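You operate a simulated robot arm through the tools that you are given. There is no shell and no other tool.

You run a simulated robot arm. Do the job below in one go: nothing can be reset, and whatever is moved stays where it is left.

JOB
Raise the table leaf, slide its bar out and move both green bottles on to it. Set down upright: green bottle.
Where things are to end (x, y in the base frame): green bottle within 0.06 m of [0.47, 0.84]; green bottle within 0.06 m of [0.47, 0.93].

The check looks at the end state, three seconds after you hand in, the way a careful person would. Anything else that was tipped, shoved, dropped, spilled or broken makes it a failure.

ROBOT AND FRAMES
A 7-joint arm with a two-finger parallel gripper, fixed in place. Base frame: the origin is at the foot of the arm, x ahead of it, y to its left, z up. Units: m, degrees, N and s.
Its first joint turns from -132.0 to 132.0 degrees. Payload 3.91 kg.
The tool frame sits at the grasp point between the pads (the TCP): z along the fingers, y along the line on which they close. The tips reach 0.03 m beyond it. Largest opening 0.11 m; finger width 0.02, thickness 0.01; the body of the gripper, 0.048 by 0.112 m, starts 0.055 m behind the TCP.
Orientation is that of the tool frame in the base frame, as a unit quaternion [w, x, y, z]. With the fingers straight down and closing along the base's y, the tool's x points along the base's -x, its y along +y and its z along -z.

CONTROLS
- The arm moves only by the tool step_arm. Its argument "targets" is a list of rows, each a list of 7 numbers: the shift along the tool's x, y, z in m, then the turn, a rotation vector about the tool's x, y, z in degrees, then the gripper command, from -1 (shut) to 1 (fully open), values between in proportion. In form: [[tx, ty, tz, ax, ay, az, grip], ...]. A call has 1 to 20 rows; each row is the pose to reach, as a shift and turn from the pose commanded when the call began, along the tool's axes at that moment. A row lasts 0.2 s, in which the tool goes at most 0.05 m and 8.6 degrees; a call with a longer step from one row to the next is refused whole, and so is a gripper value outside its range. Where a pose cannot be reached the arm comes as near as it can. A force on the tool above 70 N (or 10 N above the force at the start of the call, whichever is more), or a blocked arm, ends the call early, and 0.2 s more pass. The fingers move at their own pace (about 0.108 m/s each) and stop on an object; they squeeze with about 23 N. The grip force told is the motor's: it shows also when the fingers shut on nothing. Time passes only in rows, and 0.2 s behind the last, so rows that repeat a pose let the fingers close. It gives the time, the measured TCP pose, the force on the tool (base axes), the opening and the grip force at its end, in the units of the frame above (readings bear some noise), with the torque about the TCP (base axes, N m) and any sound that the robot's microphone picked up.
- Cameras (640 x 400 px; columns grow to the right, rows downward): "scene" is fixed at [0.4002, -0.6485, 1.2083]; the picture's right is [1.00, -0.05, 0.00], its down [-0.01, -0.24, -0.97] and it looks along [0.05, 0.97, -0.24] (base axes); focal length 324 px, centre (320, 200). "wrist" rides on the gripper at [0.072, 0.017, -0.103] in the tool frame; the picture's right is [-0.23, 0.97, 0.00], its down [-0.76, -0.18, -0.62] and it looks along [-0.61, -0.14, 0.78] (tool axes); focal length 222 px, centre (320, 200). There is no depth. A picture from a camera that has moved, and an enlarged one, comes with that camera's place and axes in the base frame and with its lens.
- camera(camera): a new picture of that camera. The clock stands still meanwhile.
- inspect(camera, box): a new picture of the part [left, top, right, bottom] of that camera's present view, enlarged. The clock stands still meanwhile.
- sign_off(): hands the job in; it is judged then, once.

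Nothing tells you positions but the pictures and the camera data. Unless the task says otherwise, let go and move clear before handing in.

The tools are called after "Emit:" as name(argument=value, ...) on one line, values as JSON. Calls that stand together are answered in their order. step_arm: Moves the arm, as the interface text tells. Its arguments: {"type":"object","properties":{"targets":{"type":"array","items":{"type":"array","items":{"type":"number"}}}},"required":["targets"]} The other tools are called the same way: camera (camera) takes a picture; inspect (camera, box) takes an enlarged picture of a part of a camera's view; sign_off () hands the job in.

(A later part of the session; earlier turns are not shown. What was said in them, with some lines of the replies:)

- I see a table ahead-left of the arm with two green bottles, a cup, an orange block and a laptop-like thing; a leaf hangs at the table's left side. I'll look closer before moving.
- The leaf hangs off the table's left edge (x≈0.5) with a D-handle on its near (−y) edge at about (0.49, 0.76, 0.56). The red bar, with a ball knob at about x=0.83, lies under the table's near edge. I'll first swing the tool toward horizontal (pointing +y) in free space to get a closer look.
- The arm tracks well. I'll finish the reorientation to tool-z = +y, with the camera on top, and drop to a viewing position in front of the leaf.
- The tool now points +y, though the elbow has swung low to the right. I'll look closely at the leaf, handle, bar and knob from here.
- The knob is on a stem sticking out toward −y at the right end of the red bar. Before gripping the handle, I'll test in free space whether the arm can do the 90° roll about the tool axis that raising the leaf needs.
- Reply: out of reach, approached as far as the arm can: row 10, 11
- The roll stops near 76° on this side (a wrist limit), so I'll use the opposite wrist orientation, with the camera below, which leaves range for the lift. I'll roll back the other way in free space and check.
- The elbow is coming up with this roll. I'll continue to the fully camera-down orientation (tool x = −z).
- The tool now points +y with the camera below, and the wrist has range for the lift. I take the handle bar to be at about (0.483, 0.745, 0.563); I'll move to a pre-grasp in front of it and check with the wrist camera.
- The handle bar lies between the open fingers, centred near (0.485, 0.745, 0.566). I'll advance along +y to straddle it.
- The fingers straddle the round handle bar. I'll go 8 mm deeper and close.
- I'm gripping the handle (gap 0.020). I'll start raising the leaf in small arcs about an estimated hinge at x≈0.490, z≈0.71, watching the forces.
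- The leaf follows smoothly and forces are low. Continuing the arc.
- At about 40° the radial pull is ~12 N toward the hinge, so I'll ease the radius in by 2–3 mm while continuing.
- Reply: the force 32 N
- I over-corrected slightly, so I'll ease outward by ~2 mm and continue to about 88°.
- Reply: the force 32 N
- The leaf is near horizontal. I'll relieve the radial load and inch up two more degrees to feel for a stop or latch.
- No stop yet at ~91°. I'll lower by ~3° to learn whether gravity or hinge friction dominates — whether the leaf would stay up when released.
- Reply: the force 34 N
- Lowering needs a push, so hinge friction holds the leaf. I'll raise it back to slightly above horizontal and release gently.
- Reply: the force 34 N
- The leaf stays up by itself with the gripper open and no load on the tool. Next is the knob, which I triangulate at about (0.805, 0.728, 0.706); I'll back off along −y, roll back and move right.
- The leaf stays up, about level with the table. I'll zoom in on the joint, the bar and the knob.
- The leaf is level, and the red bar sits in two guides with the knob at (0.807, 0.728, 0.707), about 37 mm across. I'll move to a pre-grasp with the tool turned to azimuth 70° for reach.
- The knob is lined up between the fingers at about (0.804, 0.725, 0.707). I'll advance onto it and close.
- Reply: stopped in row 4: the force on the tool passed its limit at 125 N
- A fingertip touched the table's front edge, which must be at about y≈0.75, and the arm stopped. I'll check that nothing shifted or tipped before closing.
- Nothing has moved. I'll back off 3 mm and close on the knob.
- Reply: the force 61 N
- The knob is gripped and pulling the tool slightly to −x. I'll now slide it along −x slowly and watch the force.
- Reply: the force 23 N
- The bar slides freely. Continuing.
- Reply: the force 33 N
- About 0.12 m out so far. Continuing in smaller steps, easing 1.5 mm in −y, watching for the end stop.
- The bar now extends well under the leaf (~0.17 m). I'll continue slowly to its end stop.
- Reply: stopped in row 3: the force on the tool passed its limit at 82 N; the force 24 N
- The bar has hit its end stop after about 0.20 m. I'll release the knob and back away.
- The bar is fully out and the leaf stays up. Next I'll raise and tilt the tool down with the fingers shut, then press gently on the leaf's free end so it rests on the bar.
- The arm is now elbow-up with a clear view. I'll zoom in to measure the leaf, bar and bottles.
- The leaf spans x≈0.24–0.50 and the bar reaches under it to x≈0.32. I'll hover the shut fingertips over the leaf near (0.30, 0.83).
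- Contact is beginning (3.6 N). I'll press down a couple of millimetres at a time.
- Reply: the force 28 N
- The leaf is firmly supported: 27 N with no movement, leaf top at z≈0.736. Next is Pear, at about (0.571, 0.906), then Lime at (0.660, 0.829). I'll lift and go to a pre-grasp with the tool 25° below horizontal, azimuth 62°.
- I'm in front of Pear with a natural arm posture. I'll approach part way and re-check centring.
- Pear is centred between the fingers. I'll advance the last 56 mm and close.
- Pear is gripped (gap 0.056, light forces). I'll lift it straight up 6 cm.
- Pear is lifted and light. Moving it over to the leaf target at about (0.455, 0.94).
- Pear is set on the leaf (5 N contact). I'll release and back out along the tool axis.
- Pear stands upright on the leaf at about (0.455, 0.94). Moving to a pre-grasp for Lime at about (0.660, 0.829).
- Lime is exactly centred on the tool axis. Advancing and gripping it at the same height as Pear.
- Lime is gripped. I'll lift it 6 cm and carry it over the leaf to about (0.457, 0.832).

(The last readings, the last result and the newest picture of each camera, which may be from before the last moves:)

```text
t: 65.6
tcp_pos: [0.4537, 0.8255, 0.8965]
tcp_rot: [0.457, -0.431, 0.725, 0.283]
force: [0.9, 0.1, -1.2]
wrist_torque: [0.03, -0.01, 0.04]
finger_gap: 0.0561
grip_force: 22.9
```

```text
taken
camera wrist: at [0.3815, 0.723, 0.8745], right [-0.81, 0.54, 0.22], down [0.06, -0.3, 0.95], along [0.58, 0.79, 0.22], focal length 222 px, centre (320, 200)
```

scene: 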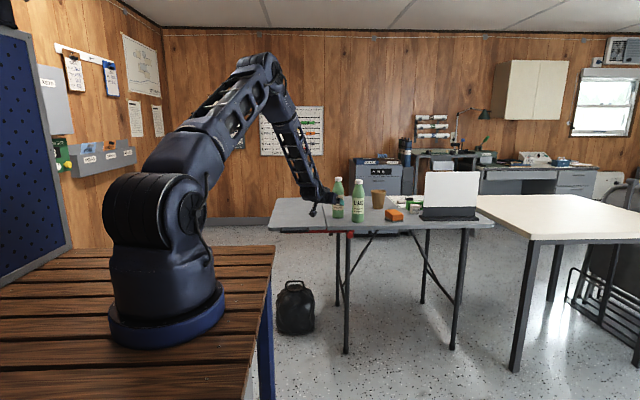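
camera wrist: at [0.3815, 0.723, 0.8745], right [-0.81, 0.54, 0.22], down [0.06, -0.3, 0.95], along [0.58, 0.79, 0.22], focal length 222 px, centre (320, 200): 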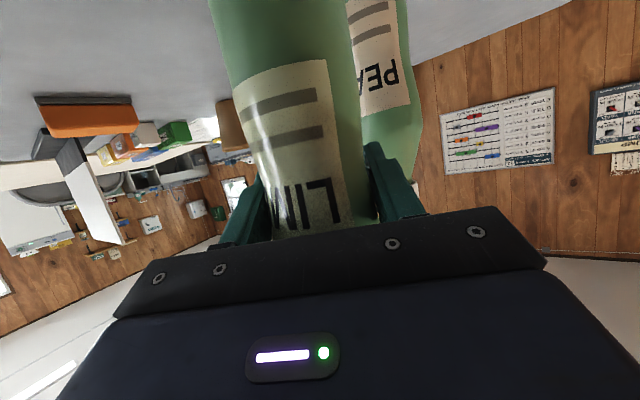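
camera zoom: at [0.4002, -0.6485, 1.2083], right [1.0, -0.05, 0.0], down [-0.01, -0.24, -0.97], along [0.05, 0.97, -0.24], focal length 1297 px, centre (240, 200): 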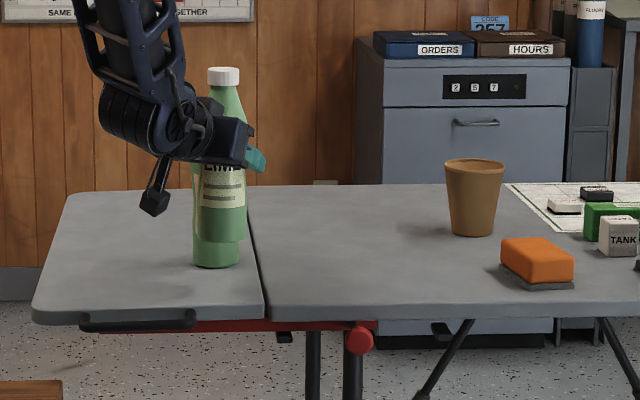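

Emit:
step_arm(targets=[[0.0118, -0.0002, 0.0055, 0, 0, 0, -1], [0.0236, -0.0003, 0.011, 0, 0, 0, -1], [0.0345, -0.0005, 0.016, 0, 0, 0, -1], [0.0436, -0.0006, 0.0202, 0, 0, 0, -1], [0.049, -0.0007, 0.0228, 0, 0, 0, -1]])

Emit:
inspect(camera="scene", box=[280, 180, 360, 240])

```text
t: 66.8
tcp_pos: [0.4535, 0.825, 0.8415]
tcp_rot: [0.457, -0.432, 0.724, 0.282]
force: [0.0, 0.6, -0.8]
wrist_torque: [0.0, 0.03, 0.0]
finger_gap: 0.056
grip_force: 22.9
```

```text
6.67 times, centred on (320, 210) of scene
camera zoom: at [0.4002, -0.6485, 1.2083], right [1.0, -0.05, 0.0], down [-0.01, -0.24, -0.97], along [0.05, 0.97, -0.24], focal length 2161 px, centre (320, 133)
```

zoom: 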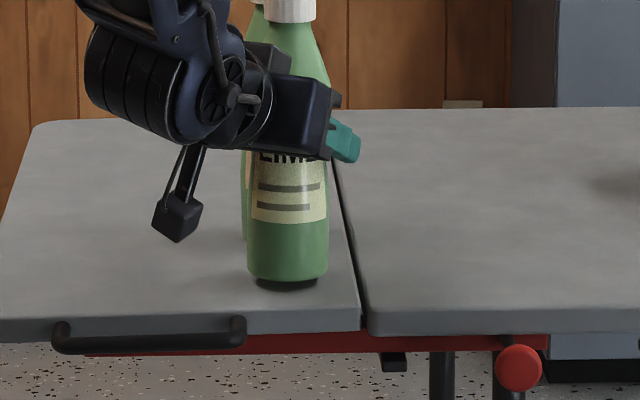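

Emit:
step_arm(targets=[[0.0018, 0, 0.0008, 0, 0, 0, -1], [0.0036, 0, 0.0017, 0, 0, 0, -1], [0.0045, 0, 0.0021, 0, 0, 0, -1]])

```text
t: 67.6
tcp_pos: [0.4544, 0.8255, 0.8382]
tcp_rot: [0.457, -0.433, 0.723, 0.284]
force: [-0.5, 0.6, -0.8]
wrist_torque: [-0.03, -0.04, -0.02]
finger_gap: 0.0562
grip_force: 23.3
```

Emit:
step_arm(targets=[[0.0009, 0, 0.0004, 0, 0, 0, -1], [0.0018, 0, 0.0008, 0, 0, 0, -1], [0.0018, 0, 0.0008, 0, 0, 0, -1]])

```text
t: 68.4
tcp_pos: [0.4538, 0.8254, 0.837]
tcp_rot: [0.458, -0.431, 0.724, 0.282]
force: [1.3, -0.5, 5.8]
wrist_torque: [-0.09, -0.22, -0.02]
finger_gap: 0.0561
grip_force: 23.2
```

Lime is on the leaf (5.8 N contact). Releasing and backing out.

Emit:
step_arm(targets=[[0, 0, 0, 0, 0, 0, 0.2], [0, 0, 0, 0, 0, 0, 0.5], [0, 0, 0, 0, 0, 0, 0.7], [0, 0, -0.02, 0, 0, 0, 0.7], [0, 0, -0.05, 0, 0, 0, 0.7], [0, 0, -0.09, 0, 0, 0, 0.7], [0, 0, -0.13, 0, 0, 0, 0.7], [0, 0, -0.17, 0, 0, 0, 0.7], [0, 0, -0.21, 0, 0, 0, 0.7]])

Emit:
camera(camera="wrist")

Emit:
inspect(camera="scene", box=[260, 150, 420, 250])

Emit:
camera(camera="scene")

```text
t: 70.4
tcp_pos: [0.3671, 0.6574, 0.9237]
tcp_rot: [0.457, -0.433, 0.724, 0.283]
force: [0.2, 0.0, 0.2]
wrist_torque: [0.04, -0.02, -0.02]
finger_gap: 0.0933
grip_force: 0.1
```

```text
taken
camera wrist: at [0.2935, 0.5554, 0.9013], right [-0.81, 0.54, 0.22], down [0.06, -0.3, 0.95], along [0.58, 0.79, 0.22], focal length 222 px, centre (320, 200)
```

wrist: 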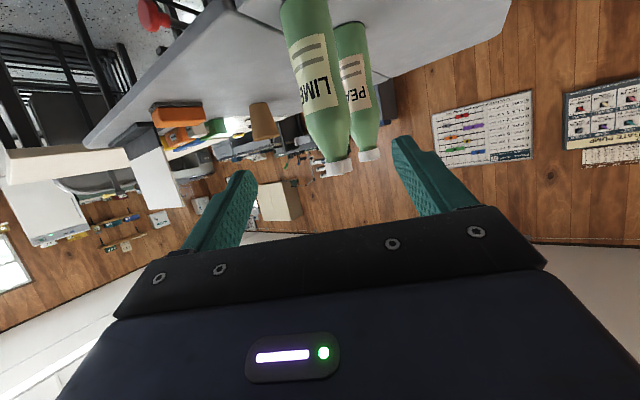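

```text
4.00 times, centred on (340, 200) of scene
camera zoom: at [0.4002, -0.6485, 1.2083], right [1.0, -0.05, 0.0], down [-0.01, -0.24, -0.97], along [0.05, 0.97, -0.24], focal length 1297 px, centre (240, 200)
```

zoom: 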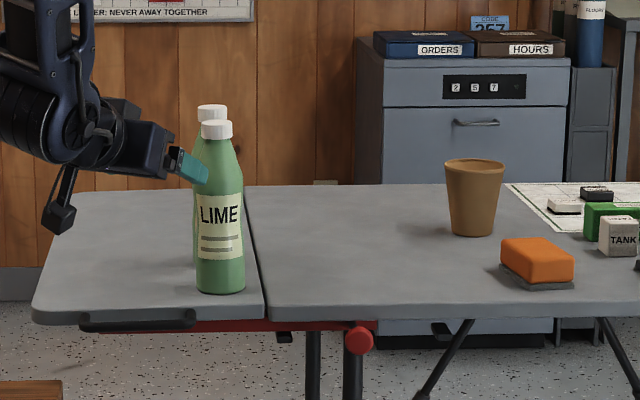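

```text
taken
```

scene: 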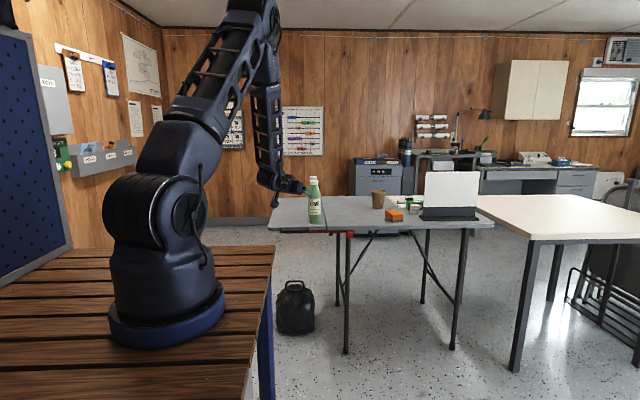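

Both bottles stand upright on the leaf, Lime at about (0.453, 0.834) and Pear at about (0.453, 0.938). I'll do a last close look at the leaf, bar and surroundings before handing in.

Emit:
step_arm(targets=[[0, 0, -0.03, 0, 0, 0, 0.7], [0, 0, -0.06, 0, 0, 0, 0.7], [0, 0, -0.1, 0, 0, 0, 0.7]])

Emit:
inspect(camera="scene", box=[255, 165, 375, 245])

Emit:
inspect(camera="wrist", box=[80, 0, 520, 220])

Emit:
inspect(camera="scene", box=[300, 160, 500, 285])

```text
t: 71.2
tcp_pos: [0.3243, 0.5757, 0.9671]
tcp_rot: [0.458, -0.432, 0.724, 0.282]
force: [-0.1, -0.7, -0.3]
wrist_torque: [0.02, 0.0, -0.02]
finger_gap: 0.0935
grip_force: 0.1
```

```text
5.00 times, centred on (315, 205) of scene
camera zoom: at [0.4002, -0.6485, 1.2083], right [1.0, -0.05, 0.0], down [-0.01, -0.24, -0.97], along [0.05, 0.97, -0.24], focal length 1621 px, centre (345, 175)
```

zoom: 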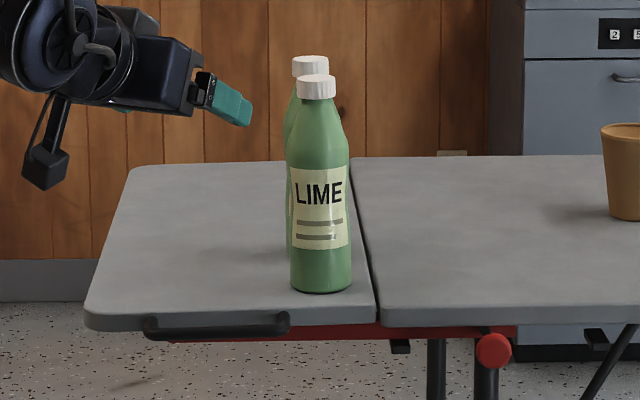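

```text
1.45 times, centred on (300, 110) of wrist
camera zoom: at [0.251, 0.4751, 0.9443], right [-0.81, 0.54, 0.22], down [0.06, -0.3, 0.95], along [0.58, 0.79, 0.22], focal length 323 px, centre (349, 331)
```

zoom: 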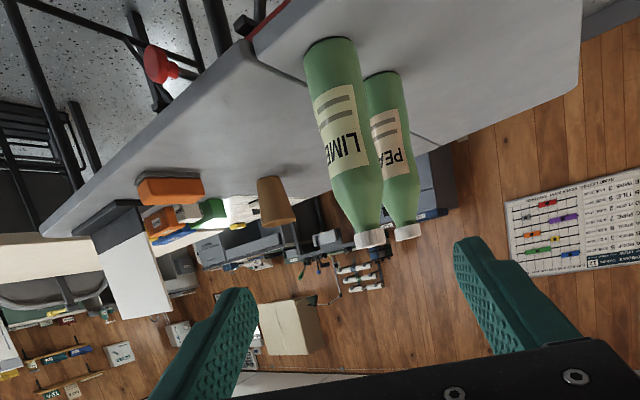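

```text
3.20 times, centred on (400, 222) of scene
camera zoom: at [0.4002, -0.6485, 1.2083], right [1.0, -0.05, 0.0], down [-0.01, -0.24, -0.97], along [0.05, 0.97, -0.24], focal length 1037 px, centre (64, 128)
```

zoom: 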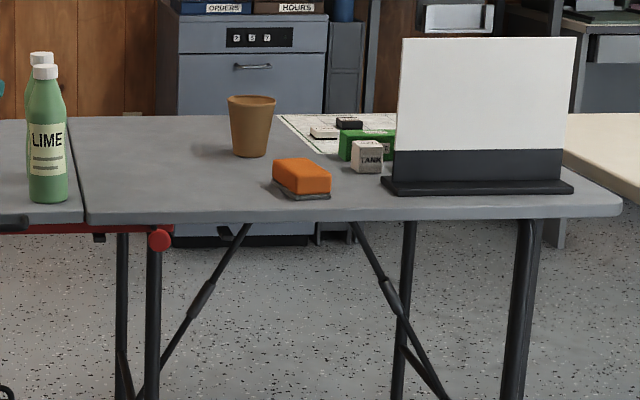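

The leaf is level on the extended bar, and both green bottles stand upright on it near their targets. The other items are unmoved and the arm is clear, so I'm handing in.

Emit:
sign_off()

```text
The job is handed in.
```

The job is handed in. The table leaf is up and resting on its bar, which is slid out to its end stop, and both green bottles stand upright on the leaf.

| Bottle | Target (x, y) | Estimated position | Off by |
|---|---|---|---|
| Lime | [0.47, 0.84] | (0.453, 0.834) | about 0.02 m |
| Pear | [0.47, 0.93] | (0.453, 0.938) | about 0.02 m |

I estimated these positions from the scene camera; both are within the 0.06 m allowed.

- **Leaf:** I pressed down on its free end before placing the bottles. It took about 27 N without moving, so the bar is carrying it.
- **Contact while reaching for the knob:** a fingertip touched the table's front edge or the bar there, and the reading peaked at 125 N before the arm stopped. I compared pictures afterwards and saw no shift in the table or anything on it.
- **Other items:** the cup, sponge, blocks and laptop-like screen look unmoved in the last picture.
- **Arm:** the gripper has let go and is well clear of the bottles.
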